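You operate a simulated robot arm through the tools that you are given. There is no shell and no other tool. Be economical: measure what you need, move in short steps, check, and stop when the job is done.

You are at the controls of a simulated two-armed robot. One attempt, no reset.

JOB
Swap the orange plate's 20 mm reel for the 30 mm reel.
Fine: old reel on the peg beside the orange plate, black arm back across.
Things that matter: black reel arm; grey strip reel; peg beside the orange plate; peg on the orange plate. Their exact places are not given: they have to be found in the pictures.

Only the result counts: the job must be done as asked and must still hold three seconds after the hand-in. Knocking over, shifting, dropping, spilling or breaking anything else fails it.

ROBOT AND FRAMES
Two 7-joint arms with fingered hands on one trunk, on a base that drives. Base frame: it is fixed to the floor where the robot stands at the start and does not move with it; the origin is under the middle of the robot, x ahead of it, y to its left, z up; the surface under the hand at the start is at about z = 800. Readings come in mm, degrees, newtons and seconds.
The left shoulder is at the start at [21, 208, 1373], the right one opposite. Places, roughly: black reel arm [800, 0, 1200]; peg beside the orange plate [700, 400, 1200]; peg on the orange plate [800, 100, 1200]. Payload 5 kg a hand.
Tool frame (each hand has its own): the origin (TCP) lies between the finger pads and is the grasp point; the fingertips stand 48 mm ahead of it; z points along the fingers, y is the line along which they close. Largest opening 160 mm; the body of the gripper starts 56 mm behind the TCP. The gripper is a hand of 4 fingers: y runs from the thumb to the fingers, the wrist lies at [-26, -142, -252] in the tool frame, and closing takes about 1.5 s.
Orientation is told as [roll, pitch, yaw] about the base's x, y, z axes, in that order, counted from this pose: with the fingers straight down and the wrist toward the robot, the tool's x, y and z point along [0, 1, 0], [1, 0, 0] and [0, 0, -1] of the base frame.

CONTROLS
- The arms move only by the tool play_rows. It takes "left_deltas", "right_deltas" or both (then of equal length, played together; a hand with none holds still); each is one flat list of numbers, 7 for each row, row after row: the shift along the base's x, y, z in units of 100 mm (1.0 is 100 mm), then the turn, a rotation vector about the base's x, y, z in units of 60 degrees (1.0 is 60 degrees), then the finger opening in mm, from 0 to 160. In form: [x, y, z, wx, wy, wz, claw, x, y, z, wx, wy, wz, claw, ...]. A call has 1 to 10 rows; each row is the pose to reach, as a shift and turn from the pose commanded when the call began. A call with a number of a shift or a turn outside -1 to 1 is refused whole. Each row takes 0.2 s and may step no farther than 50 mm and 8.6 degrees from the row before; otherwise, or with a gripper value out of range, the whole call is refused. Where a pose cannot be reached the arm comes as near as it can. A force on the tool above 50 N (or 10 N above the force at the start of the call, whichever is more), or a blocked arm, ends the call early, and 0.2 s more pass. Each finger travels about 108 mm/s and halts on what it meets, pressing with about 30 N; the grip force reading is that of the motor and also rises with nothing between the fingers. The clock runs only during rows and for 0.2 s after the last one: add rows that repeat a pose to give the fingers time. The reply holds the time, the measured pose of the TCP, the force on the tool along the base axes, the opening and the grip force, in the units named above and with some noise, with the torque about the TCP (base axes, N m) and any sound that the robot's microphone picked up.
- Cameras (640 x 400 px; columns grow to the right, rows downward): "scene" is now at [99.4, 20.1, 1571.7]; the picture's right is [0.23, -0.97, 0.00], its down [-0.47, -0.11, -0.88] and it looks along [0.85, 0.21, -0.48] (base axes); focal length 262 px, centre (320, 200). "left" rides on the left gripper at [-87, -133, -189] in its tool frame; the picture's right is [-0.83, -0.26, 0.49], its down [0.51, -0.71, 0.49] and it looks along [0.22, 0.66, 0.72] (tool axes); focal length 238 px, centre (320, 200). "right" rides on the right gripper at [87, -133, -189] in its tool frame; the picture's right is [-0.83, 0.26, -0.49], its down [-0.51, -0.71, 0.49] and it looks along [-0.22, 0.66, 0.72] (tool axes); focal length 238 px, centre (320, 200).
- camera(camera): a new picture of that camera. It takes no simulated time.
- slide_trunk(by): slides the trunk up (or, below 0, down) by that many mm; the arms and the scene camera ride with it, the base frame stays. It gives what a move gives, with no picture.
- base_move(legs): drives the robot by 1 to 6 legs, each [ahead, left, turn to the left] in mm, mm and degrees, along the robot's own axes; the way and the turn of a leg run together, so that a leg with both is an arc; at most 1500 mm and 180 degrees a leg. The arms and the cameras ride along, it lands a little off, and it stops where it bumps. It gives what a move gives.
- grasp_type(shape, hand): the hand has 4 fingers and takes this shape, open, in about a second: jaw (thumb against the fingers, like two jaws); tri (thumb and two fingers); tip (a fingertip pinch); poke (one finger out to press); point (the index stretched); flat (the hand flat); cup (the hand cupped); fist (a fist). The gripper value then closes the fingers along that shape, each until it touches; the sizes above hold for jaw. It gives what a move gives, with no picture.
- aim_head(pan, tilt): turns the head with the scene camera to pan (to the left, within 86 degrees either way) and tilt (down, from -29 to 69), counted from straight ahead of the robot. It gives what a move gives.
- probe_pixels(camera, pixels): for up to 12 pixels [column, row] of the newest picture of that camera ("zoom" is the newest enlarged one), the place [x, y, z] in the base frame of the surface seen there, good to about 3 mm. It takes no simulated time.
- close_up(camera, box): a new picture of the part [left, top, right, bottom] of that camera's present view, enlarged. It takes no simulated time.
- hand_in(): hands the job in; it is judged then, once.

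Go step by step. Measure first, check grasps and placings, and put right what went wrong. The budget is 80 turns and 58 pictures, counting those below and the enlarged ones. Unless the task says otherwise, let go and move clear before handing in, and close with one line.

The tools are called after "Call:" as name(argument=value, ...) on one line, values as JSON. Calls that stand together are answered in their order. play_rows: Moves the arms, as the interface text tells. Its arguments: {"type":"object","properties":{"left_deltas":{"type":"array","items":{"type":"number"}},"right_deltas":{"type":"array","items":{"type":"number"}}},"required":[]} The other tools are called the same way: slide_trunk (by) slides the trunk up or down; grasp_type (shape, hand) gives the hand a shape; base_move (legs) drives the base; aim_head (pan, tilt) turns the head that bears the scene camera; camera (camera) takes a picture; probe_pixels (camera, pixels) gives the place of the surface under pixels of a picture; close_up (camera, box) takes an enlarged picture of a part of a camera's view; hand_in () hands the job in.

At the start:

```text
time_s: 0.0
left_tcp_pos: [620.3, 528.5, 1379.8]
left_tcp_rot: [0.0, -0.1, 0.0]
left_wrist_force: [-0.3, 0.8, -1.0]
left_moment: [0.02, 0.01, 0.02]
left_finger_gap: 159.5
left_grip_force: 0.1
left_shape: jaw
right_tcp_pos: [594.5, -71.1, 1389.6]
right_tcp_rot: [0.1, 0.0, -0.1]
right_wrist_force: [-0.3, 0.5, 0.0]
right_moment: [-0.02, 0.04, 0.03]
right_finger_gap: 159.5
right_grip_force: 0.0
right_shape: jaw
trunk travel left (down, up): [-375.0, 315.0]
robot x, y, heading: [-3.5, 3.5, -0.0]
head pan, tilt: [13.5, 28.7]
```

scene: 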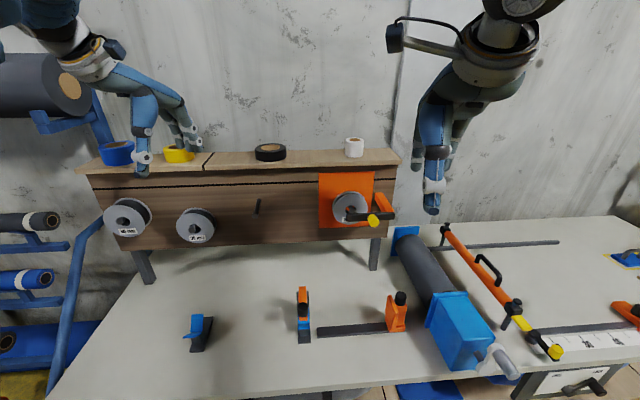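
right: 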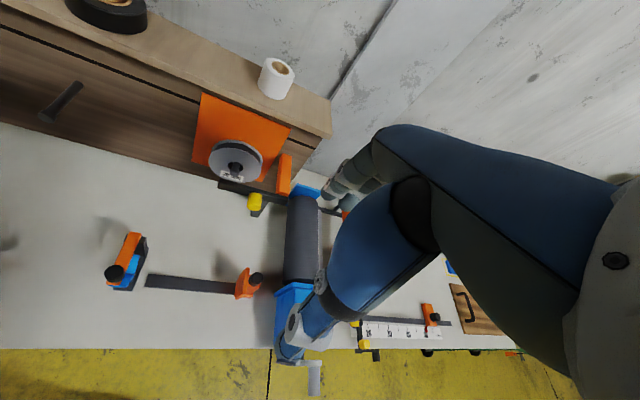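
left: 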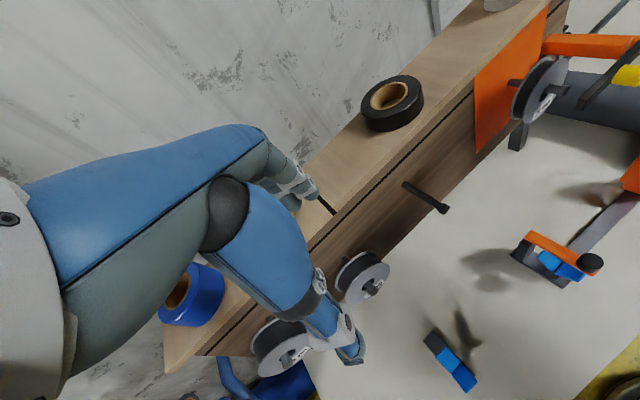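

The scene shows a wooden panel with two grey reels at about (128,217) and (196,225), an empty peg at (258,206), and the orange plate with a reel at (350,207) and a black arm with a yellow knob at (374,220). I'll zoom in on these.

Call:
close_up(camera="scene", box=[290, 150, 420, 250])

Call:
close_up(camera="scene", box=[90, 180, 280, 260])

```text
4.00 times, centred on (355, 200) of scene
```

zoom: 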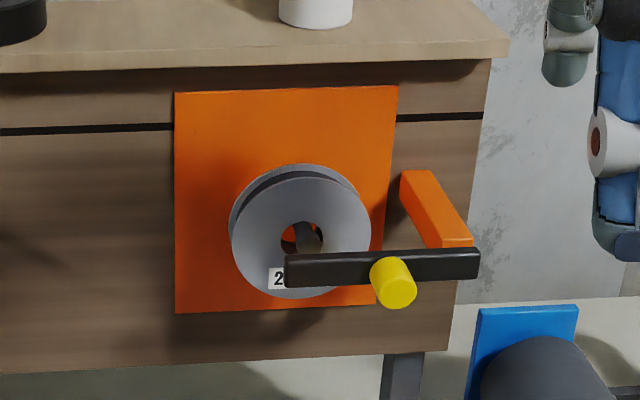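

```text
3.37 times, centred on (185, 220) of scene
```

zoom: 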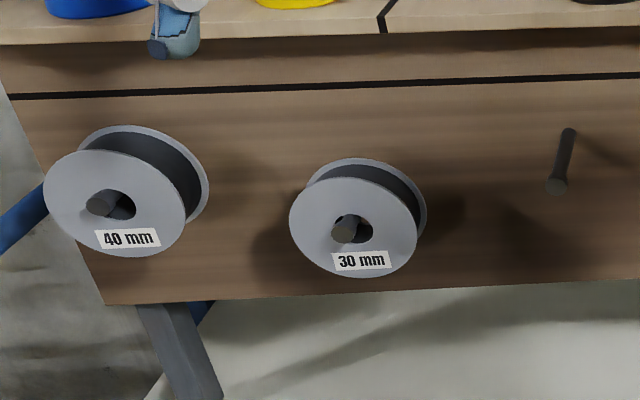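

The 30 mm reel is the middle one, and the empty peg is at zoom (562,160). Probing their places now.

Call:
probe_pixels(camera="zoom", pixels=[[345, 228], [325, 208], [295, 220], [412, 235], [350, 183], [365, 273], [420, 190], [556, 186], [568, 132], [104, 205], [480, 220], [255, 200]])

Call:
probe_pixels(camera="scene", pixels=[[351, 214], [363, 217], [374, 221], [385, 216], [378, 200], [340, 201], [337, 210], [350, 196], [325, 190], [350, 209], [387, 212], [346, 215]])

Call:
close_up(camera="right", box=[180, 90, 340, 230])

Call:
close_up(camera="left", box=[460, 0, 640, 180])

```text
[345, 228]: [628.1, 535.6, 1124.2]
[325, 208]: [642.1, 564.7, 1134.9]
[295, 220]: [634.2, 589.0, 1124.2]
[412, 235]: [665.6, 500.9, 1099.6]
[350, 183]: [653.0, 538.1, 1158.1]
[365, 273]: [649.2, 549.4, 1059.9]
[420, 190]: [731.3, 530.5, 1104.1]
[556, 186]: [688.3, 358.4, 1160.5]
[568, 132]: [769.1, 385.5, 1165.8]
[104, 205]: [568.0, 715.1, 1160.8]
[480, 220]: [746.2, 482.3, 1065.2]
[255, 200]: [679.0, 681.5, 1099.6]
```

```text
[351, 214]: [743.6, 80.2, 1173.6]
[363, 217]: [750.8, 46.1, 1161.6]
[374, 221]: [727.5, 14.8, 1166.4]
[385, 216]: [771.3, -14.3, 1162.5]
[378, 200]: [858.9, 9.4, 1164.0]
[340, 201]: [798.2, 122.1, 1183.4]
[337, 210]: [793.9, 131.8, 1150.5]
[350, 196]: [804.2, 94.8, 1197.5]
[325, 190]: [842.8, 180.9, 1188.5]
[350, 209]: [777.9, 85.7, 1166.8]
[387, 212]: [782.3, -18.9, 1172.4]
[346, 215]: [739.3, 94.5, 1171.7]
```

```text
2.86 times, centred on (260, 160) of right
```

zoom: 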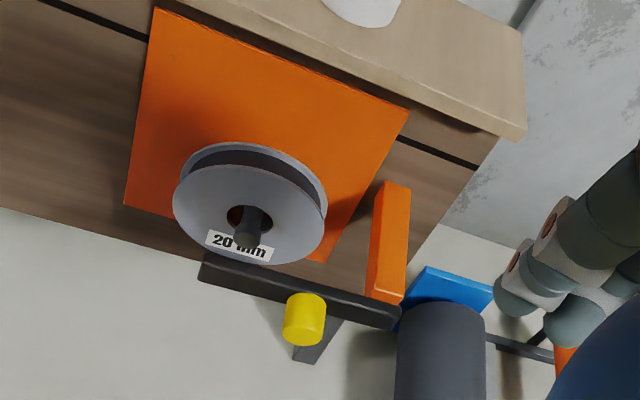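

```text
2.22 times, centred on (550, 90) of left
```

zoom: 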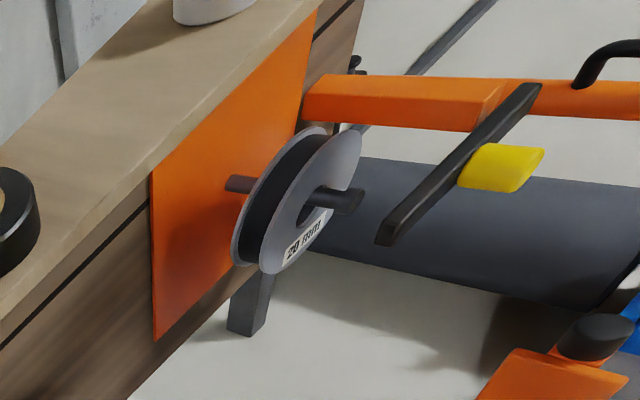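

The panel normal is yawed about 18° and the arm bar stands about 35 mm in front of the reel. I need to learn how it is hinged at the bracket, so I'm zooming tightly.

Call:
close_up(camera="right", box=[225, 145, 305, 195])

Call:
close_up(camera="scene", box=[325, 180, 405, 230])

Call:
close_up(camera="left", box=[550, 20, 640, 120])

```text
8.00 times, centred on (265, 170) of right
```

zoom: 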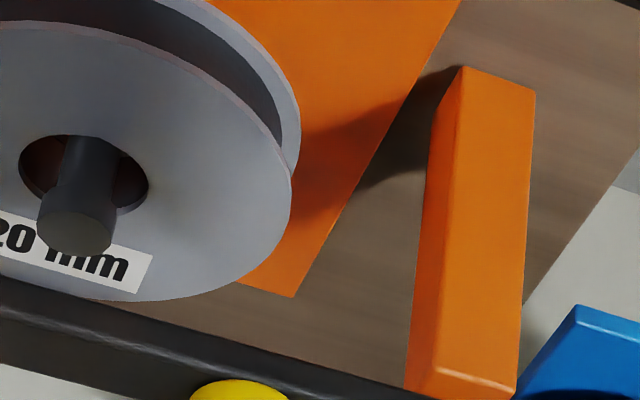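

```text
8.00 times, centred on (365, 205) of scene
```

zoom: 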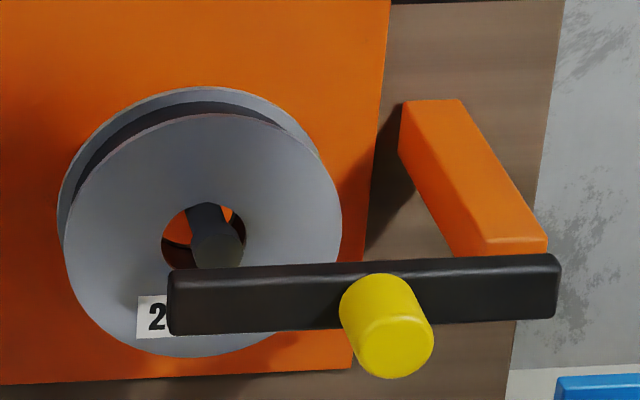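

```text
4.00 times, centred on (595, 70) of left
```

zoom: 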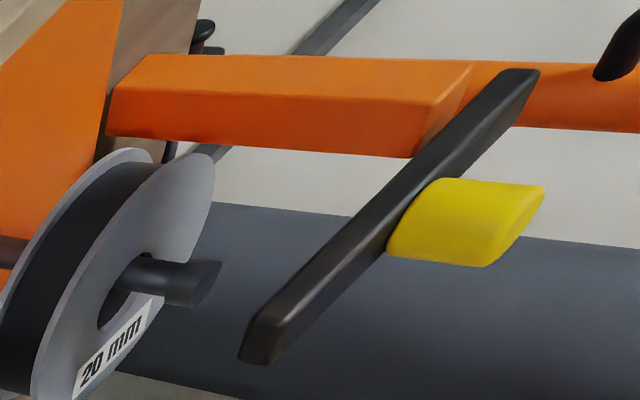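

The hinge isn't visible, so I'll find it by feel with the right hand on the yellow knob. First I pitch both hands forward in two stages, keeping them back from the panel.

Call:
play_rows(right_deltas=[-0.1, 0, -0.1, 0, -0.125, 0, 160, -0.2, 0, -0.2, 0, -0.25, 0, 160, -0.3, 0, -0.3, 0, -0.375, 0, 160, -0.4, 0, -0.4, 0, -0.5, 0, 160, -0.5, 0, -0.5, 0, -0.625, 0, 160, -0.6, 0, -0.6, 0, -0.75, 0, 160], left_deltas=[-0.15, 0, 0, 0, -0.125, 0, 160, -0.3, 0, 0, 0, -0.25, 0, 160, -0.45, 0, 0, 0, -0.375, 0, 160, -0.6, 0, 0, 0, -0.5, 0, 160, -0.75, 0, 0, 0, -0.625, 0, 160, -0.9, 0, 0, 0, -0.75, 0, 160])

Call:
play_rows(right_deltas=[0, 0, -0.2, 0, -0.125, 0, 160, 0, 0, -0.4, 0, -0.25, 0, 160, 0, 0, -0.6, 0, -0.375, 0, 160, 0, 0, -0.8, 0, -0.5, 0, 160, 0, 0, -0.9, 0, -0.625, 0, 160, 0, 0, -1, 0, -0.75, 0, 160], left_deltas=[0, 0, 0, 0, -0.125, 0, 160, 0, 0, 0, 0, -0.25, 0, 160, 0, 0, 0, 0, -0.375, 0, 160, 0, 0, 0, 0, -0.5, 0, 160, 0, 0, 0, 0, -0.625, 0, 160, 0, 0, 0, 0, -0.75, 0, 160])

Call:
play_rows(right_deltas=[0, 0, 0, 0, 0, 0.1, 160, 0, 0, 0, 0, 0, 0.2, 160, 0, 0, 0, 0, 0, 0.293, 160, 0, 0, 0, 0, 0, 0.293, 160], left_deltas=[0, 0, 0, 0, 0, 0.1, 160, 0, 0, 0, 0, 0, 0.2, 160, 0, 0, 0, 0, 0, 0.293, 160, 0, 0, 0, 0, 0, 0.293, 160])

Call:
camera(camera="scene")

```text
time_s: 1.4
left_tcp_pos: [530.3, 534.0, 1381.3]
left_tcp_rot: [-0.2, -45.1, 0.3]
left_wrist_force: [-0.1, 2.2, -1.3]
left_moment: [-0.12, -0.04, -0.2]
left_finger_gap: 159.8
left_grip_force: 0.1
left_shape: jaw
right_tcp_pos: [556.7, -47.0, 1331.3]
right_tcp_rot: [-0.1, -45.2, 0.2]
right_wrist_force: [-0.9, 2.7, 0.0]
right_moment: [-0.1, 0.1, -0.17]
right_finger_gap: 160.3
right_grip_force: 0.1
right_shape: jaw
right hand out of reach, approached as far as the arm can: row 6
trunk travel left (down, up): [-375.0, 315.0]
robot x, y, heading: [-0.6, 0.5, -0.1]
head pan, tilt: [13.5, 28.7]
```

```text
time_s: 2.8
left_tcp_pos: [531.0, 533.0, 1378.8]
left_tcp_rot: [-114.9, -89.8, 114.9]
left_wrist_force: [0.0, 1.8, -0.7]
left_moment: [0.02, -0.09, -0.17]
left_finger_gap: 159.9
left_grip_force: 0.1
left_shape: jaw
right_tcp_pos: [684.0, -45.2, 1347.5]
right_tcp_rot: [-4.8, -85.7, 5.0]
right_wrist_force: [0.3, 3.0, -0.5]
right_moment: [0.0, -0.02, -0.25]
right_finger_gap: 159.8
right_grip_force: 0.0
right_shape: jaw
right hand out of reach, approached as far as the arm can: row 1, 4, 5, 6
trunk travel left (down, up): [-375.0, 315.0]
robot x, y, heading: [1.0, -2.7, 0.2]
head pan, tilt: [13.5, 28.7]
```

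```text
time_s: 3.8
left_tcp_pos: [531.3, 527.3, 1380.4]
left_tcp_rot: [7.8, -89.9, 9.8]
left_wrist_force: [-0.1, 1.5, -0.2]
left_moment: [-0.02, 0.0, -0.02]
left_finger_gap: 159.5
left_grip_force: 0.0
left_shape: jaw
right_tcp_pos: [685.6, -45.5, 1348.1]
right_tcp_rot: [-2.4, -85.4, 20.2]
right_wrist_force: [0.5, 0.1, -0.6]
right_moment: [-0.02, 0.02, -0.02]
right_finger_gap: 160.0
right_grip_force: 0.2
right_shape: jaw
right hand out of reach, approached as far as the arm can: row 3, 4
trunk travel left (down, up): [-375.0, 315.0]
robot x, y, heading: [1.4, 2.1, 0.1]
head pan, tilt: [13.5, 28.7]
```

```text
47 pictures are left
```

scene: 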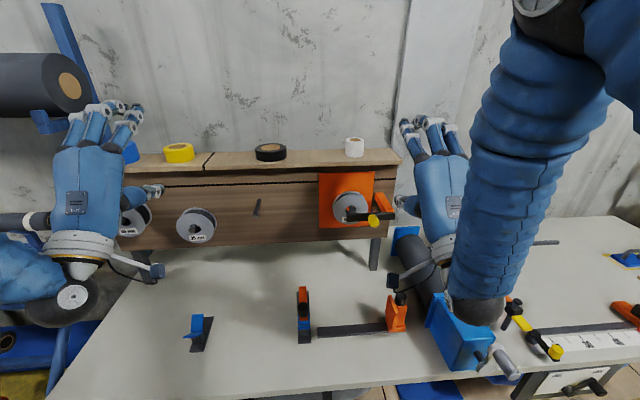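

The right hand is too near the shoulder to pitch fully. I'll back the base 200 mm and turn it square to the panel.

Call:
base_move(legs=[[-200, 0, 0], [0, 0, 17.6]])

Call:
aim_head(pan=0, tilt=25)

Call:
camera(camera="scene")

```text
time_s: 6.4
left_tcp_pos: [153.4, 662.1, 1379.5]
left_tcp_rot: [-158.4, -90.0, -166.8]
left_wrist_force: [0.0, -0.2, 0.2]
left_moment: [0.01, 0.01, -0.02]
left_finger_gap: 159.5
left_grip_force: 0.1
left_shape: jaw
right_tcp_pos: [472.1, 160.1, 1348.7]
right_tcp_rot: [-2.6, -85.4, 37.4]
right_wrist_force: [-0.5, 0.4, 0.6]
right_moment: [-0.01, 0.0, -0.02]
right_finger_gap: 159.9
right_grip_force: 0.1
right_shape: jaw
trunk travel left (down, up): [-375.0, 315.0]
robot x, y, heading: [-196.4, 3.8, 17.2]
head pan, tilt: [13.5, 28.7]
```

```text
time_s: 7.1
left_tcp_pos: [153.7, 663.3, 1381.3]
left_tcp_rot: [89.3, -90.0, -54.3]
left_wrist_force: [0.1, -0.1, -0.8]
left_moment: [-0.02, -0.01, -0.01]
left_finger_gap: 159.9
left_grip_force: 0.1
left_shape: jaw
right_tcp_pos: [471.9, 160.8, 1348.7]
right_tcp_rot: [-2.0, -85.4, 36.9]
right_wrist_force: [-0.7, -0.2, -0.1]
right_moment: [0.0, -0.01, 0.01]
right_finger_gap: 159.9
right_grip_force: 0.1
right_shape: jaw
trunk travel left (down, up): [-375.0, 315.0]
robot x, y, heading: [-198.5, 1.0, 17.2]
head pan, tilt: [0.0, 25.0]
```

```text
46 pictures are left
```

scene: 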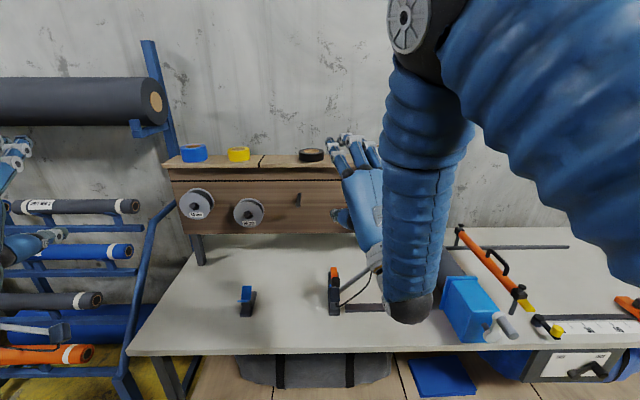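

The right arm sits with its elbow forward, and its commanded pose may differ from the measured one. I'll make a modest move with the yaw correction and read what comes out.

Call:
play_rows(right_deltas=[0.3, 0, 0, 0, 0, -0.1, 160, 0.6, 0, 0, 0, 0, -0.2, 160, 0.9, 0, 0, 0, 0, -0.287, 160, 0.9, 0, 0, 0, 0, -0.287, 160], left_deltas=[0.3, 0, 0, 0, 0, -0.1, 160, 0.6, 0, 0, 0, 0, -0.2, 160, 0.9, 0, 0, 0, 0, -0.287, 160, 0.9, 0, 0, 0, 0, -0.287, 160])

```text
time_s: 8.1
left_tcp_pos: [243.3, 663.0, 1380.6]
left_tcp_rot: [173.2, -89.8, -155.6]
left_wrist_force: [0.2, -0.1, 0.9]
left_moment: [-0.02, 0.08, 0.03]
left_finger_gap: 159.9
left_grip_force: 0.1
left_shape: jaw
right_tcp_pos: [562.0, 159.2, 1349.2]
right_tcp_rot: [-2.3, -85.4, 20.0]
right_wrist_force: [-0.1, 0.7, 0.6]
right_moment: [-0.03, 0.07, -0.05]
right_finger_gap: 159.7
right_grip_force: 0.1
right_shape: jaw
trunk travel left (down, up): [-375.0, 315.0]
robot x, y, heading: [-196.4, -2.2, 17.3]
head pan, tilt: [0.0, 25.0]
```

Commanded and measured poses agree now. Bringing the right hand to a pre-pose in front of the knob, about (632,-15,1166).

Call:
play_rows(right_deltas=[0.09, -0.22, -0.23, 0.006, -0.018, 0, 160, 0.18, -0.44, -0.46, 0.012, -0.036, 0, 160, 0.27, -0.66, -0.69, 0.018, -0.054, 0, 160, 0.35, -0.87, -0.92, 0.023, -0.073, 0, 160])

Call:
play_rows(right_deltas=[0.09, -0.22, -0.23, 0, 0, 0, 160, 0.18, -0.44, -0.46, 0, 0, 0, 160, 0.27, -0.66, -0.69, 0, 0, 0, 160, 0.35, -0.87, -0.92, 0, 0, 0, 160, 0.35, -0.87, -0.92, 0, 0, 0, 160])

Call:
camera(camera="scene")

Call:
camera(camera="right")

```text
time_s: 9.1
left_tcp_pos: [243.7, 663.3, 1377.9]
left_tcp_rot: [-37.1, -90.0, 54.7]
left_wrist_force: [0.2, 0.2, -0.7]
left_moment: [-0.03, 0.0, -0.07]
left_finger_gap: 159.8
left_grip_force: 0.0
left_shape: jaw
right_tcp_pos: [599.2, 75.1, 1257.8]
right_tcp_rot: [-119.9, -89.7, 137.8]
right_wrist_force: [1.5, -0.2, 0.7]
right_moment: [-0.05, 0.07, 0.09]
right_finger_gap: 159.8
right_grip_force: 0.0
right_shape: jaw
trunk travel left (down, up): [-375.0, 315.0]
robot x, y, heading: [-198.5, -4.2, 17.4]
head pan, tilt: [0.0, 25.0]
```

```text
time_s: 10.3
left_tcp_pos: [243.1, 663.6, 1380.0]
left_tcp_rot: [-159.9, -90.0, 177.5]
left_wrist_force: [0.0, 0.5, 0.3]
left_moment: [-0.03, -0.01, 0.01]
left_finger_gap: 160.0
left_grip_force: 0.1
left_shape: jaw
right_tcp_pos: [631.4, -10.3, 1166.5]
right_tcp_rot: [-110.4, -89.8, 128.1]
right_wrist_force: [-0.2, 0.1, -0.3]
right_moment: [0.01, 0.01, -0.02]
right_finger_gap: 160.0
right_grip_force: 0.2
right_shape: jaw
trunk travel left (down, up): [-375.0, 315.0]
robot x, y, heading: [-198.9, -1.2, 17.2]
head pan, tilt: [0.0, 25.0]
```

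```text
45 pictures are left
```

scene: 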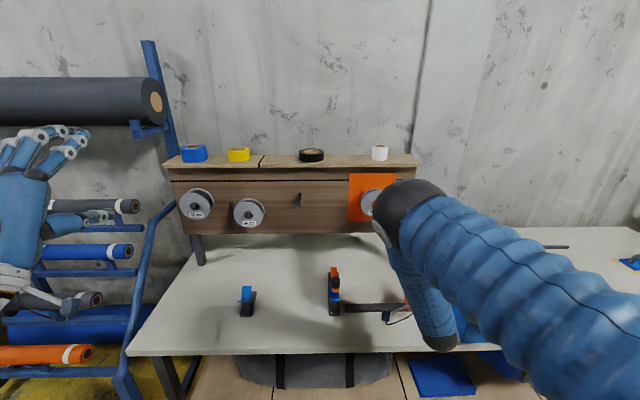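

```text
44 pictures are left
```

right: 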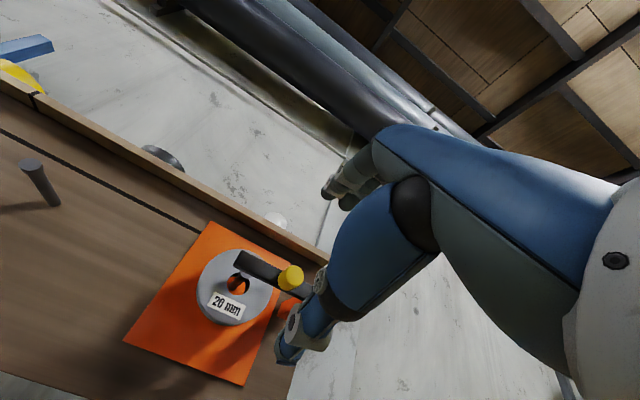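

The right camera now sees the knob (290,278), bar and reel well. Zooming and probing for exact positions.

Call:
close_up(camera="right", box=[180, 220, 340, 320])

```text
4.00 times, centred on (260, 270) of right
```

zoom: 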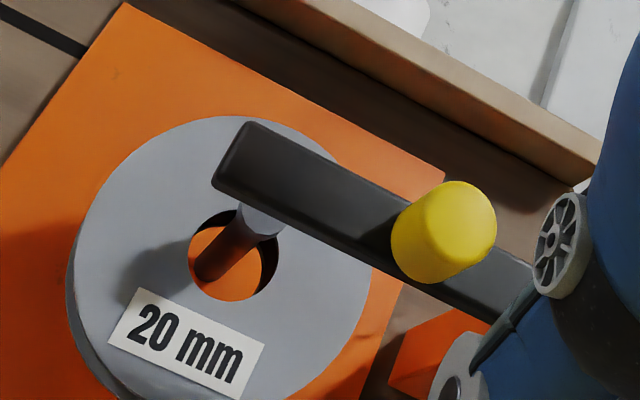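

Call:
probe_pixels(camera="zoom", pixels=[[460, 220], [400, 240], [235, 160], [275, 215], [330, 190], [510, 280], [310, 240], [250, 300], [260, 225], [205, 270], [100, 230], [220, 345]])

```text
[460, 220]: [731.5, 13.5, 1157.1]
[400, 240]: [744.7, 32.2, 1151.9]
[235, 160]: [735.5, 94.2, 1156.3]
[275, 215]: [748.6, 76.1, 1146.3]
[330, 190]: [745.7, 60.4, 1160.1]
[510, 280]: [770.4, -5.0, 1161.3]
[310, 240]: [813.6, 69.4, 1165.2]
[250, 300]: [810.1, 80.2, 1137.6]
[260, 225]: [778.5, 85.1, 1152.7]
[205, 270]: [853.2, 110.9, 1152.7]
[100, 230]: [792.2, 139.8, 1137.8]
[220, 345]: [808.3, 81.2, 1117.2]
```

The knob front is at about (731,13,1157). I'll narrow the fingers to 90, line up, and advance until the tips are just short of the bar.

Call:
play_rows(right_deltas=[0.02, -0.08, -0.09, 0, 0, 0, 90, 0.26, -0.005, -0.09, 0, 0, 0, 90, 0.5, 0.075, -0.09, 0, 0, 0, 90, 0.74, 0.15, -0.09, 0, 0, 0, 90, 0.74, 0.15, -0.09, 0, 0, 0, 90])

Call:
close_up(camera="right", box=[160, 180, 400, 330])

```text
time_s: 11.5
left_tcp_pos: [243.3, 662.5, 1379.8]
left_tcp_rot: [159.6, -90.0, -141.9]
left_wrist_force: [0.0, 0.7, 0.1]
left_moment: [0.01, 0.05, -0.03]
left_finger_gap: 159.9
left_grip_force: 0.0
left_shape: jaw
right_tcp_pos: [705.1, 1.9, 1156.0]
right_tcp_rot: [-103.7, -89.8, 121.2]
right_wrist_force: [-0.3, 0.4, -0.5]
right_moment: [-0.04, 0.04, -0.04]
right_finger_gap: 90.3
right_grip_force: 0.1
right_shape: jaw
trunk travel left (down, up): [-375.0, 315.0]
robot x, y, heading: [-195.3, 1.6, 17.4]
head pan, tilt: [0.0, 25.0]
```

```text
2.67 times, centred on (280, 255) of right
```

zoom: 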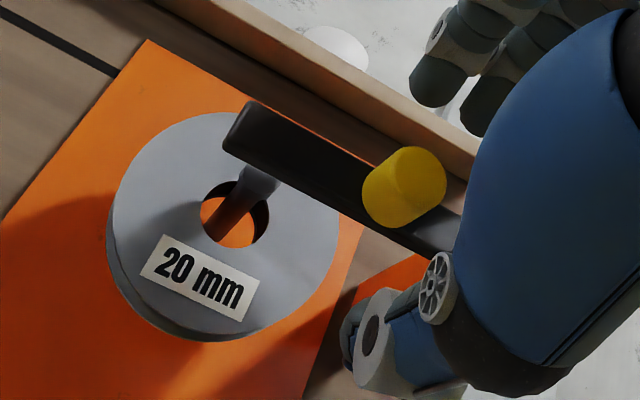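

The fingers sit above (450,80) and the thumb below (370,340) the knob. Closing on it.

Call:
play_rows(right_deltas=[0, 0, 0, 0, 0, 0, 60, 0, 0, 0, 0, 0, 0, 40, 0, 0, 0, 0, 0, 0, 20, 0, 0, 0, 0, 0, 0, 10, 0, 0, 0, 0, 0, 0, 10, 0, 0, 0, 0, 0, 0, 10])

Call:
close_up(camera="right", box=[160, 180, 400, 330])

```text
time_s: 12.9
left_tcp_pos: [244.4, 664.2, 1378.7]
left_tcp_rot: [95.0, -90.0, -77.4]
left_wrist_force: [0.4, -0.2, 0.1]
left_moment: [0.0, -0.03, -0.01]
left_finger_gap: 159.6
left_grip_force: 0.0
left_shape: jaw
right_tcp_pos: [706.2, 1.4, 1155.9]
right_tcp_rot: [-86.9, -89.9, 104.8]
right_wrist_force: [-0.3, 0.0, -0.6]
right_moment: [0.14, -0.11, 0.04]
right_finger_gap: 9.7
right_grip_force: 30.2
right_shape: jaw
trunk travel left (down, up): [-375.0, 315.0]
robot x, y, heading: [-197.1, -1.4, 17.4]
head pan, tilt: [0.0, 25.0]
```

```text
2.67 times, centred on (280, 255) of right
```

zoom: 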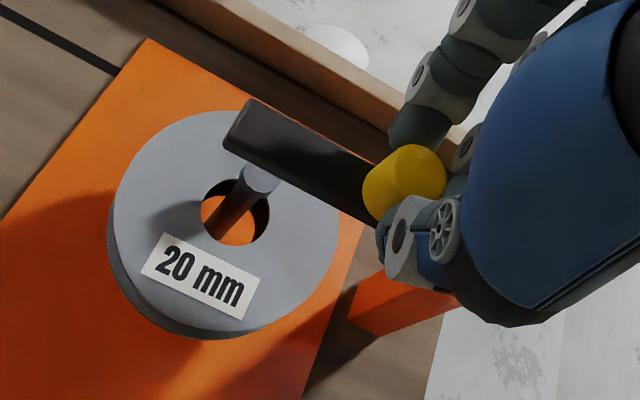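

The gap closed to 10 mm, so the fingers may have slipped past or missed the knob. Probing finger and knob positions.

Call:
probe_pixels(camera="zoom", pixels=[[415, 125], [382, 245], [405, 235], [430, 165], [385, 190], [405, 215], [435, 90], [455, 185], [300, 150], [260, 175]])

```text
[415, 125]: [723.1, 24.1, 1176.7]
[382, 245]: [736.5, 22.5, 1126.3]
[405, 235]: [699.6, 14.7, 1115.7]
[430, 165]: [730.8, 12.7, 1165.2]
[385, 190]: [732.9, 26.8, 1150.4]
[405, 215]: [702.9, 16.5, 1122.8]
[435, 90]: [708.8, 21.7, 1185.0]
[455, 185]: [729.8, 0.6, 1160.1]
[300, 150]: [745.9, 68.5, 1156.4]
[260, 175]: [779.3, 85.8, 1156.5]
```

The index finger (z≈1177) and thumb (z≈1126) do bracket the knob. Testing with a small upward motion to see whether the arm turns that way.

Call:
play_rows(right_deltas=[0, 0, 0.06, 0, 0, 0, 5, 0, 0, 0.12, 0, 0, 0, 5, 0, 0, 0.2, 0, 0, 0, 5, 0, 0, 0.25, 0, 0, 0, 5])

Call:
close_up(camera="right", box=[160, 180, 400, 330])

```text
time_s: 13.9
left_tcp_pos: [245.8, 660.9, 1378.6]
left_tcp_rot: [69.8, -90.0, -52.2]
left_wrist_force: [0.6, -0.5, 0.5]
left_moment: [0.02, -0.03, 0.04]
left_finger_gap: 159.6
left_grip_force: 0.1
left_shape: jaw
right_tcp_pos: [705.8, -1.9, 1177.2]
right_tcp_rot: [-44.7, -89.8, 62.2]
right_wrist_force: [-0.3, -8.2, -11.9]
right_moment: [0.23, 0.46, -0.31]
right_finger_gap: 10.6
right_grip_force: 30.1
right_shape: jaw
trunk travel left (down, up): [-375.0, 315.0]
robot x, y, heading: [-196.8, -0.7, 17.4]
head pan, tilt: [0.0, 25.0]
```

```text
2.67 times, centred on (280, 255) of right
```

zoom: 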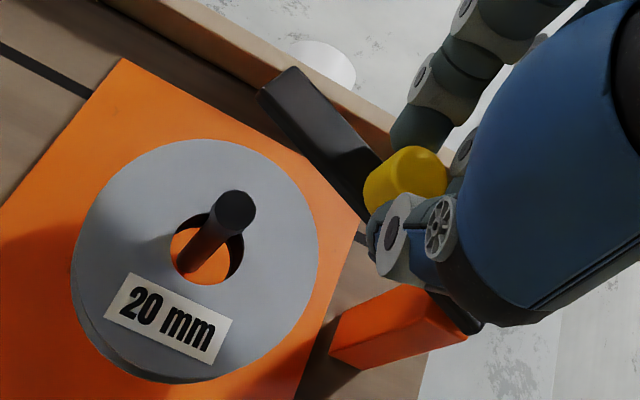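

The bar swings up about its bracket (it is now raised about 28°). Following the arc further to about 90°.

Call:
play_rows(right_deltas=[0.03, -0.1, 0.04, 0, 0, 0, 5, 0.05, -0.16, 0.1, 0, 0, 0, 5, 0.07, -0.214, 0.14, 0, 0, 0, 5, 0.1, -0.318, 0.185, 0, 0, 0, 5, 0.136, -0.43, 0.2, 0, 0, 0, 5, 0.136, -0.43, 0.2, 0, 0, 0, 5])

Call:
close_up(camera="right", box=[160, 150, 400, 330])

```text
time_s: 15.3
left_tcp_pos: [243.2, 664.2, 1379.1]
left_tcp_rot: [-142.0, -89.9, 159.6]
left_wrist_force: [-1.0, 0.1, -0.2]
left_moment: [0.0, 0.0, -0.03]
left_finger_gap: 159.6
left_grip_force: 0.0
left_shape: jaw
right_tcp_pos: [719.3, -41.7, 1203.4]
right_tcp_rot: [-140.2, -89.6, 158.1]
right_wrist_force: [-0.3, 4.0, 12.7]
right_moment: [0.28, -0.56, 0.12]
right_finger_gap: 9.7
right_grip_force: 29.6
right_shape: jaw
trunk travel left (down, up): [-375.0, 315.0]
robot x, y, heading: [-195.4, 0.0, 17.4]
head pan, tilt: [0.0, 25.0]
```

```text
2.22 times, centred on (280, 240) of right
```

zoom: 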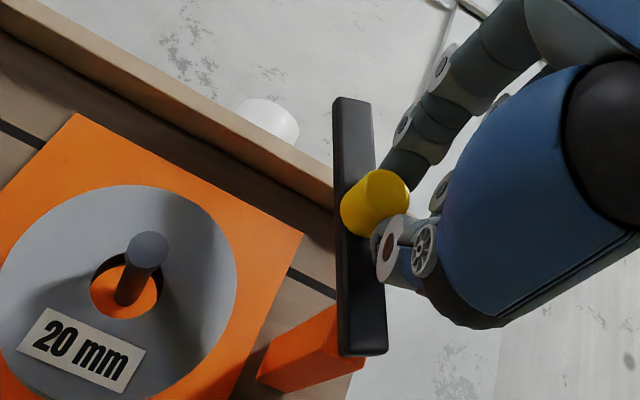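

The bar is now near vertical. Continuing the arc well past upright so that gravity keeps it open.

Call:
play_rows(right_deltas=[0.033, -0.105, 0.04, 0, 0, 0, 5, 0.067, -0.21, 0.03, 0, 0, 0, 5, 0.091, -0.286, -0.02, 0, 0, 0, 5, 0.112, -0.353, -0.07, 0, 0, 0, 5, 0.13, -0.41, -0.13, 0, 0, 0, 5, 0.145, -0.457, -0.2, 0, 0, 0, 5, 0.145, -0.457, -0.2, 0, 0, 0, 5])

Call:
close_up(camera="right", box=[160, 150, 400, 330])

```text
time_s: 16.9
left_tcp_pos: [244.1, 663.3, 1378.5]
left_tcp_rot: [164.8, -89.9, -147.3]
left_wrist_force: [0.0, 0.6, -0.1]
left_moment: [-0.01, 0.03, -0.01]
left_finger_gap: 160.0
left_grip_force: 0.0
left_shape: jaw
right_tcp_pos: [736.8, -87.3, 1180.6]
right_tcp_rot: [-101.9, -89.7, 119.7]
right_wrist_force: [0.0, 0.3, 0.5]
right_moment: [0.01, 0.0, -0.02]
right_finger_gap: 9.0
right_grip_force: 30.5
right_shape: jaw
trunk travel left (down, up): [-375.0, 315.0]
robot x, y, heading: [-198.1, -3.5, 17.5]
head pan, tilt: [0.0, 25.0]
```

```text
2.22 times, centred on (280, 240) of right
```

zoom: 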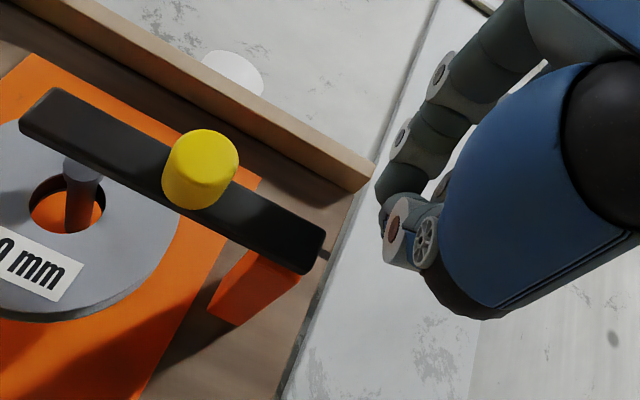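

The knob slipped out and the bar fell back closed, so it does not hold on its own there. The knob's radius about the pivot is nearer 37 mm; I'll regrip with the fingers shifted about 11 mm left and a bit deeper.

Call:
play_rows(right_deltas=[-0.34, -0.11, 0, 0, 0, 0, 40, -0.44, 0.22, -0.08, 0, 0, 0, 90, -0.55, 0.56, -0.16, 0, 0, 0, 90, -0.66, 0.89, -0.23, 0, 0, 0, 90, -0.66, 0.89, -0.23, 0, 0, 0, 90])

Call:
play_rows(right_deltas=[0.19, 0.06, 0, 0, 0, 0, 90, 0.38, 0.12, 0, 0, 0, 0, 90, 0.38, 0.12, 0, 0, 0, 0, 60, 0.38, 0.12, 0, 0, 0, 0, 30, 0.38, 0.12, 0, 0, 0, 0, 0, 0.38, 0.12, 0, 0, 0, 0, 0, 0.38, 0.12, 0, 0, 0, 0, 0, 0.38, 0.12, 0, 0, 0, 0, 0])

Call:
close_up(camera="right", box=[160, 180, 400, 330])

```text
time_s: 18.1
left_tcp_pos: [245.5, 663.1, 1379.5]
left_tcp_rot: [100.4, -89.9, -82.8]
left_wrist_force: [-0.2, -0.5, 0.2]
left_moment: [-0.01, 0.03, 0.05]
left_finger_gap: 159.7
left_grip_force: 0.1
left_shape: jaw
right_tcp_pos: [670.1, 1.1, 1157.8]
right_tcp_rot: [-99.5, -89.8, 117.2]
right_wrist_force: [0.5, 0.2, -1.0]
right_moment: [-0.03, 0.01, 0.04]
right_finger_gap: 89.2
right_grip_force: 0.1
right_shape: jaw
trunk travel left (down, up): [-375.0, 315.0]
robot x, y, heading: [-194.5, -2.6, 17.1]
head pan, tilt: [0.0, 25.0]
```

```text
time_s: 19.9
left_tcp_pos: [244.9, 663.7, 1378.7]
left_tcp_rot: [48.2, -90.1, -30.7]
left_wrist_force: [-0.2, -0.1, 0.1]
left_moment: [0.01, 0.0, -0.03]
left_finger_gap: 159.9
left_grip_force: 0.0
left_shape: jaw
right_tcp_pos: [708.3, 13.9, 1157.0]
right_tcp_rot: [-93.3, -89.8, 111.0]
right_wrist_force: [2.9, 2.0, -1.7]
right_moment: [0.0, -0.04, -0.01]
right_finger_gap: 17.2
right_grip_force: 29.7
right_shape: jaw
trunk travel left (down, up): [-375.0, 315.0]
robot x, y, heading: [-195.2, 1.5, 17.3]
head pan, tilt: [0.0, 25.0]
```

```text
2.67 times, centred on (280, 255) of right
```

zoom: 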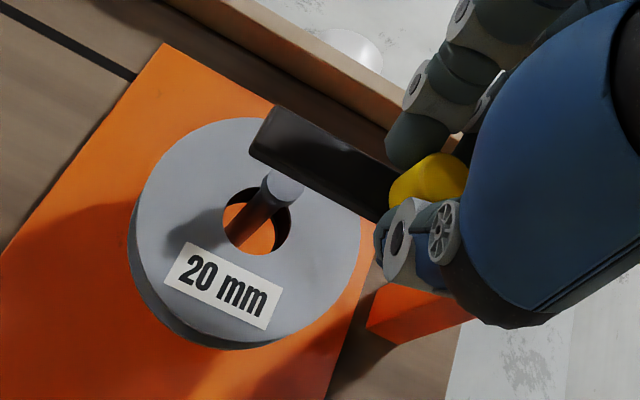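

Now the gap reads 17 mm, so the knob is really held. Swinging with the 38 mm arc to 75° and checking.

Call:
play_rows(right_deltas=[0.004, -0.012, 0.098, 0, 0, 0, 0, 0.015, -0.048, 0.19, 0, 0, 0, 0, 0.033, -0.105, 0.27, 0, 0, 0, 0, 0.058, -0.181, 0.33, 0, 0, 0, 0, 0.085, -0.267, 0.367, 0, 0, 0, 0])

Call:
close_up(camera="right", box=[160, 150, 400, 330])

```text
time_s: 21.1
left_tcp_pos: [242.7, 665.9, 1378.2]
left_tcp_rot: [-107.1, -89.8, 124.6]
left_wrist_force: [0.4, -0.1, -0.3]
left_moment: [0.01, 0.01, 0.01]
left_finger_gap: 159.7
left_grip_force: 0.0
left_shape: jaw
right_tcp_pos: [714.5, -7.8, 1197.0]
right_tcp_rot: [-137.0, -89.6, 155.1]
right_wrist_force: [-3.6, 17.9, 5.5]
right_moment: [0.43, -0.29, 0.51]
right_finger_gap: 15.4
right_grip_force: 29.6
right_shape: jaw
trunk travel left (down, up): [-375.0, 315.0]
robot x, y, heading: [-194.4, 1.5, 17.2]
head pan, tilt: [0.0, 25.0]
```

```text
2.22 times, centred on (280, 240) of right
```

zoom: 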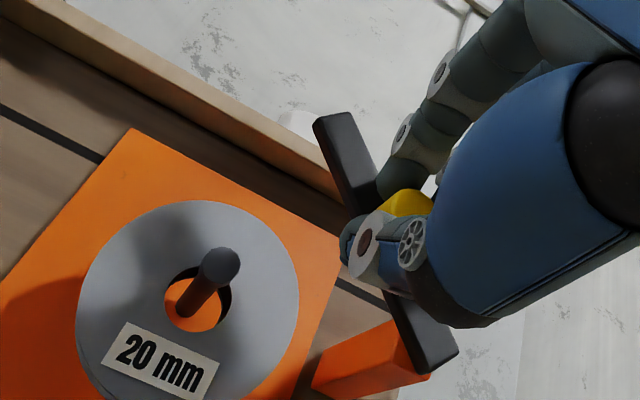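

The bar is at about 45°, and the sideways reaction tells me the radius is nearer 56 mm. Continuing on that arc past vertical.

Call:
play_rows(right_deltas=[-0.024, 0.076, 0.063, 0, 0, 0, 0, 0.013, -0.041, 0.14, 0, 0, 0, 0, 0.035, -0.11, 0.165, 0, 0, 0, 0, 0.055, -0.174, 0.184, 0, 0, 0, 0, 0.1, -0.314, 0.19, 0, 0, 0, 0])

Call:
close_up(camera="right", box=[160, 150, 400, 330])

```text
time_s: 22.3
left_tcp_pos: [244.5, 663.8, 1378.2]
left_tcp_rot: [7.3, -89.9, 10.2]
left_wrist_force: [0.1, -1.3, 0.2]
left_moment: [-0.01, 0.07, 0.04]
left_finger_gap: 160.0
left_grip_force: 0.1
left_shape: jaw
right_tcp_pos: [727.2, -43.5, 1215.0]
right_tcp_rot: [-137.7, -89.7, 155.6]
right_wrist_force: [16.2, 13.6, 10.0]
right_moment: [0.59, -0.26, -0.08]
right_finger_gap: 13.7
right_grip_force: 29.8
right_shape: jaw
trunk travel left (down, up): [-375.0, 315.0]
robot x, y, heading: [-194.2, 1.9, 17.3]
head pan, tilt: [0.0, 25.0]
```

```text
2.22 times, centred on (280, 240) of right
```

zoom: 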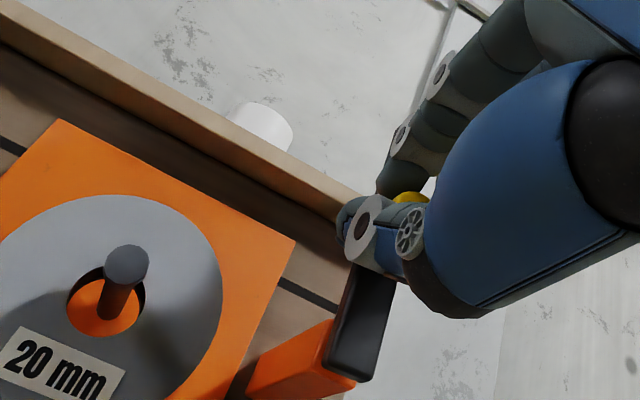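

The bar is close to upright and still gripped. Continuing over to about 150°.

Call:
play_rows(right_deltas=[0.021, -0.066, -0.01, 0, 0, 0, 0, 0.042, -0.133, -0.03, 0, 0, 0, 0, 0.062, -0.195, -0.06, 0, 0, 0, 0, 0.082, -0.257, -0.1, 0, 0, 0, 0, 0.1, -0.31, -0.15, 0, 0, 0, 0, 0.115, -0.362, -0.2, 0, 0, 0, 0])

Call:
close_up(camera="right", box=[160, 150, 400, 330])

```text
time_s: 23.3
left_tcp_pos: [240.4, 665.8, 1378.8]
left_tcp_rot: [136.2, -89.8, -118.3]
left_wrist_force: [-0.3, -1.2, 0.7]
left_moment: [-0.01, 0.07, 0.14]
left_finger_gap: 159.8
left_grip_force: 0.1
left_shape: jaw
right_tcp_pos: [730.5, -52.3, 1211.6]
right_tcp_rot: [-173.7, -89.3, -167.1]
right_wrist_force: [-0.5, 17.5, 10.0]
right_moment: [0.28, -0.36, 0.41]
right_finger_gap: 15.7
right_grip_force: 30.4
right_shape: jaw
trunk travel left (down, up): [-375.0, 315.0]
robot x, y, heading: [-196.4, 5.9, 17.2]
head pan, tilt: [0.0, 25.0]
stopped in row 4 (right hand): the force on the tool passed its limit at 53 N (the readings are from after the stop); the commanded pose is now the measured one
```

```text
2.22 times, centred on (280, 240) of right
```

zoom: 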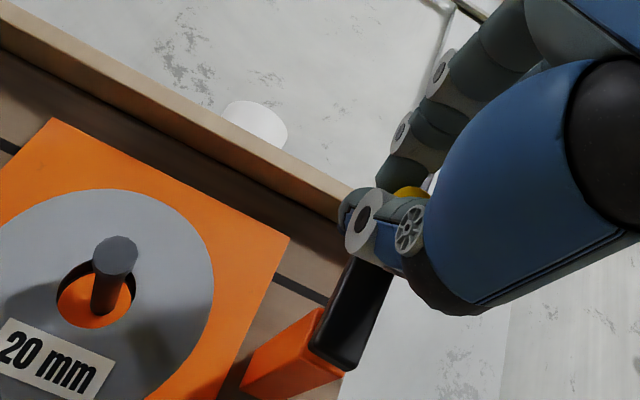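

A 53 N stop with the bar about upright suggests an end stop a little past vertical. I'll open the fingers carefully and see whether the bar stays.

Call:
play_rows(right_deltas=[0, 0, 0, 0, 0, 0, 30, 0, 0, 0, 0, 0, 0, 50, 0, 0, 0, 0, 0, 0, 70, 0, 0, 0, 0, 0, 0, 80, 0, 0, 0, 0, 0, 0, 80])

Call:
close_up(camera="right", box=[160, 150, 400, 330])

```text
time_s: 24.5
left_tcp_pos: [241.9, 665.6, 1378.3]
left_tcp_rot: [125.8, -90.0, -108.0]
left_wrist_force: [0.1, -0.2, -0.1]
left_moment: [-0.03, 0.01, 0.0]
left_finger_gap: 159.8
left_grip_force: 0.0
left_shape: jaw
right_tcp_pos: [729.3, -56.2, 1208.9]
right_tcp_rot: [-158.8, -89.6, 177.4]
right_wrist_force: [0.8, 0.5, -0.2]
right_moment: [0.01, 0.01, -0.07]
right_finger_gap: 79.4
right_grip_force: 0.1
right_shape: jaw
trunk travel left (down, up): [-375.0, 315.0]
robot x, y, heading: [-194.3, -1.8, 17.2]
head pan, tilt: [0.0, 25.0]
```

```text
2.22 times, centred on (280, 240) of right
```

zoom: 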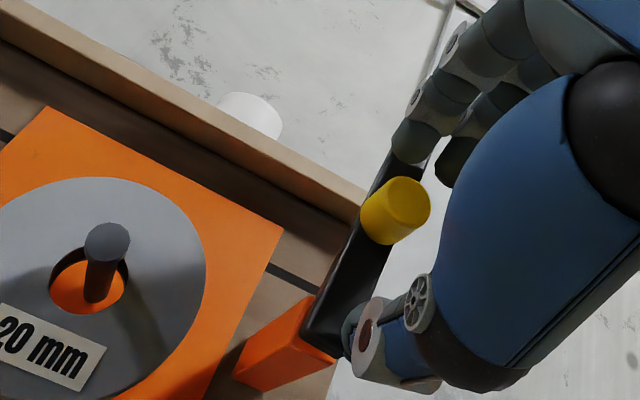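

The bar stays up with the fingers open. Backing straight off 80 mm to see it stand free.

Call:
play_rows(right_deltas=[-0.25, -0.08, 0, 0, 0, 0, 80, -0.5, -0.16, 0, 0, 0, 0, 80, -0.76, -0.24, 0, 0, 0, 0, 80, -0.76, -0.24, 0, 0, 0, 0, 80])

Call:
close_up(camera="right", box=[160, 180, 400, 330])

```text
time_s: 25.5
left_tcp_pos: [243.2, 661.5, 1379.0]
left_tcp_rot: [91.0, -90.0, -73.3]
left_wrist_force: [1.2, -1.0, 0.7]
left_moment: [-0.08, 0.03, 0.14]
left_finger_gap: 159.8
left_grip_force: 0.1
left_shape: jaw
right_tcp_pos: [656.0, -84.4, 1209.8]
right_tcp_rot: [-172.1, -89.7, -169.5]
right_wrist_force: [0.4, -1.0, -0.8]
right_moment: [0.04, -0.03, 0.11]
right_finger_gap: 79.9
right_grip_force: 0.1
right_shape: jaw
trunk travel left (down, up): [-375.0, 315.0]
robot x, y, heading: [-195.0, 0.5, 17.5]
head pan, tilt: [0.0, 25.0]
```

```text
2.67 times, centred on (280, 255) of right
```

zoom: 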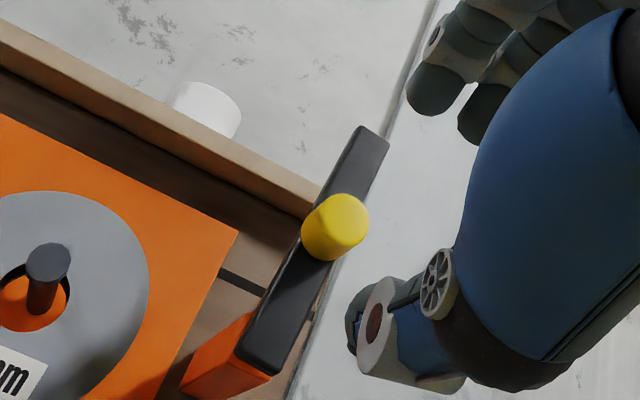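

The bar stays open on its own. Retracting the right hand, then driving the base 120 mm to the right so the left arm can serve all three pegs.

Call:
play_rows(right_deltas=[-0.2, -0.3, 0, 0, 0, 0, 80, -0.4, -0.6, 0, 0, 0, 0, 80, -0.6, -0.9, 0, 0, 0, 0, 80])

Call:
play_rows(right_deltas=[-0.2, -0.3, 0, 0, 0, 0, 80, -0.4, -0.6, 0, 0, 0, 0, 80, -0.6, -0.9, 0, 0, 0, 0, 80])

Call:
base_move(legs=[[0, -120, 0]])

Call:
camera(camera="scene")

```text
time_s: 26.3
left_tcp_pos: [241.6, 663.0, 1380.3]
left_tcp_rot: [118.1, -89.9, -100.4]
left_wrist_force: [-0.6, -1.1, 0.1]
left_moment: [-0.02, 0.08, 0.09]
left_finger_gap: 159.8
left_grip_force: 0.1
left_shape: jaw
right_tcp_pos: [606.9, -179.2, 1208.3]
right_tcp_rot: [-173.5, -89.7, -167.9]
right_wrist_force: [0.1, -1.0, 0.2]
right_moment: [-0.07, 0.04, 0.03]
right_finger_gap: 80.0
right_grip_force: 0.0
right_shape: jaw
right hand out of reach, approached as far as the arm can: row 2, 3
trunk travel left (down, up): [-375.0, 315.0]
robot x, y, heading: [-197.4, 2.2, 17.5]
head pan, tilt: [0.0, 25.0]
```

```text
time_s: 27.1
left_tcp_pos: [240.8, 663.9, 1380.6]
left_tcp_rot: [117.1, -89.9, -99.4]
left_wrist_force: [0.1, -0.3, 0.3]
left_moment: [-0.04, 0.06, 0.11]
left_finger_gap: 159.7
left_grip_force: 0.0
left_shape: jaw
right_tcp_pos: [546.7, -269.7, 1209.8]
right_tcp_rot: [-170.6, -89.5, -170.6]
right_wrist_force: [0.1, -0.2, -0.1]
right_moment: [-0.04, 0.0, 0.09]
right_finger_gap: 80.2
right_grip_force: 0.0
right_shape: jaw
right hand out of reach, approached as far as the arm can: row 1
trunk travel left (down, up): [-375.0, 315.0]
robot x, y, heading: [-197.6, 1.9, 17.4]
head pan, tilt: [0.0, 25.0]
```

```text
time_s: 28.3
left_tcp_pos: [279.7, 549.2, 1378.5]
left_tcp_rot: [102.0, -89.9, -84.2]
left_wrist_force: [0.5, -0.1, 0.4]
left_moment: [0.0, 0.07, 0.1]
left_finger_gap: 159.7
left_grip_force: 0.0
left_shape: jaw
right_tcp_pos: [583.2, -383.4, 1208.6]
right_tcp_rot: [-167.3, -89.5, -173.9]
right_wrist_force: [0.6, -1.6, 0.6]
right_moment: [-0.02, -0.04, 0.06]
right_finger_gap: 80.4
right_grip_force: 0.1
right_shape: jaw
trunk travel left (down, up): [-375.0, 315.0]
robot x, y, heading: [-160.8, -109.9, 17.3]
head pan, tilt: [0.0, 25.0]
```

```text
31 pictures are left
```

scene: 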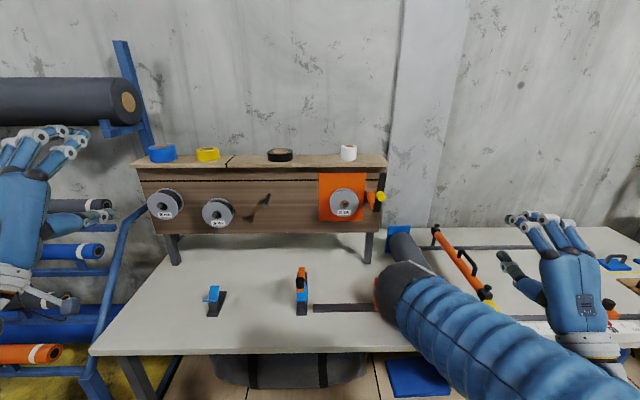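

Everything is in view now; the bar stands upright at (380,185). One close-up to measure reels and pegs.

Call:
close_up(camera="scene", box=[300, 150, 400, 230])

Call:
probe_pixels(camera="zoom", pixels=[[320, 320], [320, 250], [240, 330], [385, 330], [310, 415], [320, 290], [120, 300], [320, 240]])

Call:
close_up(camera="scene", box=[190, 170, 290, 250])

```text
5.00 times, centred on (350, 190) of scene
```

zoom: 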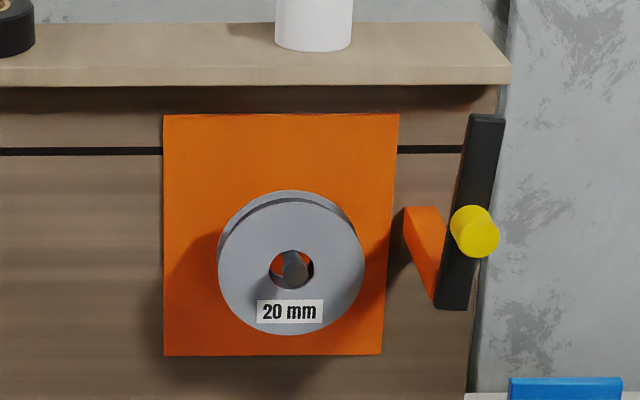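

```text
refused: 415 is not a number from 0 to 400
```

```text
5.00 times, centred on (240, 210) of scene
```

zoom: 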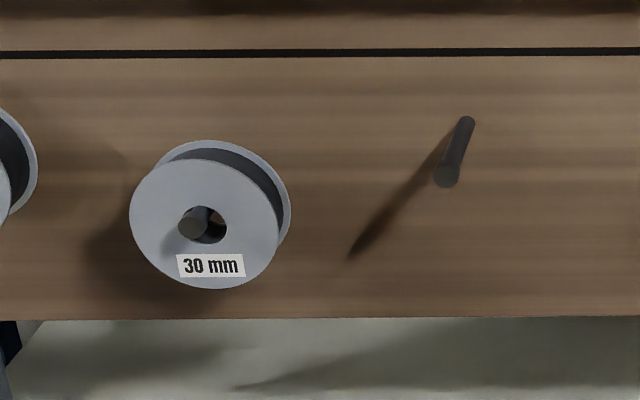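

Call:
probe_pixels(camera="zoom", pixels=[[192, 223], [133, 215], [268, 245], [205, 163], [205, 284], [446, 177], [466, 121], [240, 165], [282, 200], [180, 155]])

Call:
probe_pixels(camera="scene", pixels=[[345, 204], [332, 203], [356, 203], [344.4, 193], [344, 214], [320, 180], [381, 180], [378, 210], [345, 166], [345, 189]])

```text
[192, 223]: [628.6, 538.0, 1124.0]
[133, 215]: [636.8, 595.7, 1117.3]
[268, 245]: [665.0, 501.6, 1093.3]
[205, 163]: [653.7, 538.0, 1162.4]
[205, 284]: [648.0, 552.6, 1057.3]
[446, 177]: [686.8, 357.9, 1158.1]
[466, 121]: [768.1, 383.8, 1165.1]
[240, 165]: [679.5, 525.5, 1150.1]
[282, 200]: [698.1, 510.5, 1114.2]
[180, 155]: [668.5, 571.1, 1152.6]
```

```text
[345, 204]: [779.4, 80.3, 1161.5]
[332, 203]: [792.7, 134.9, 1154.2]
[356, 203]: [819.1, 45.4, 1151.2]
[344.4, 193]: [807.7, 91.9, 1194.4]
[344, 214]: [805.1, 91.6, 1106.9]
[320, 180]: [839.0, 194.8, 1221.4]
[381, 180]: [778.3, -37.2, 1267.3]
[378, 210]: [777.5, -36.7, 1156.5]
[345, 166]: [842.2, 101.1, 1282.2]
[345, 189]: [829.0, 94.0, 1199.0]
```

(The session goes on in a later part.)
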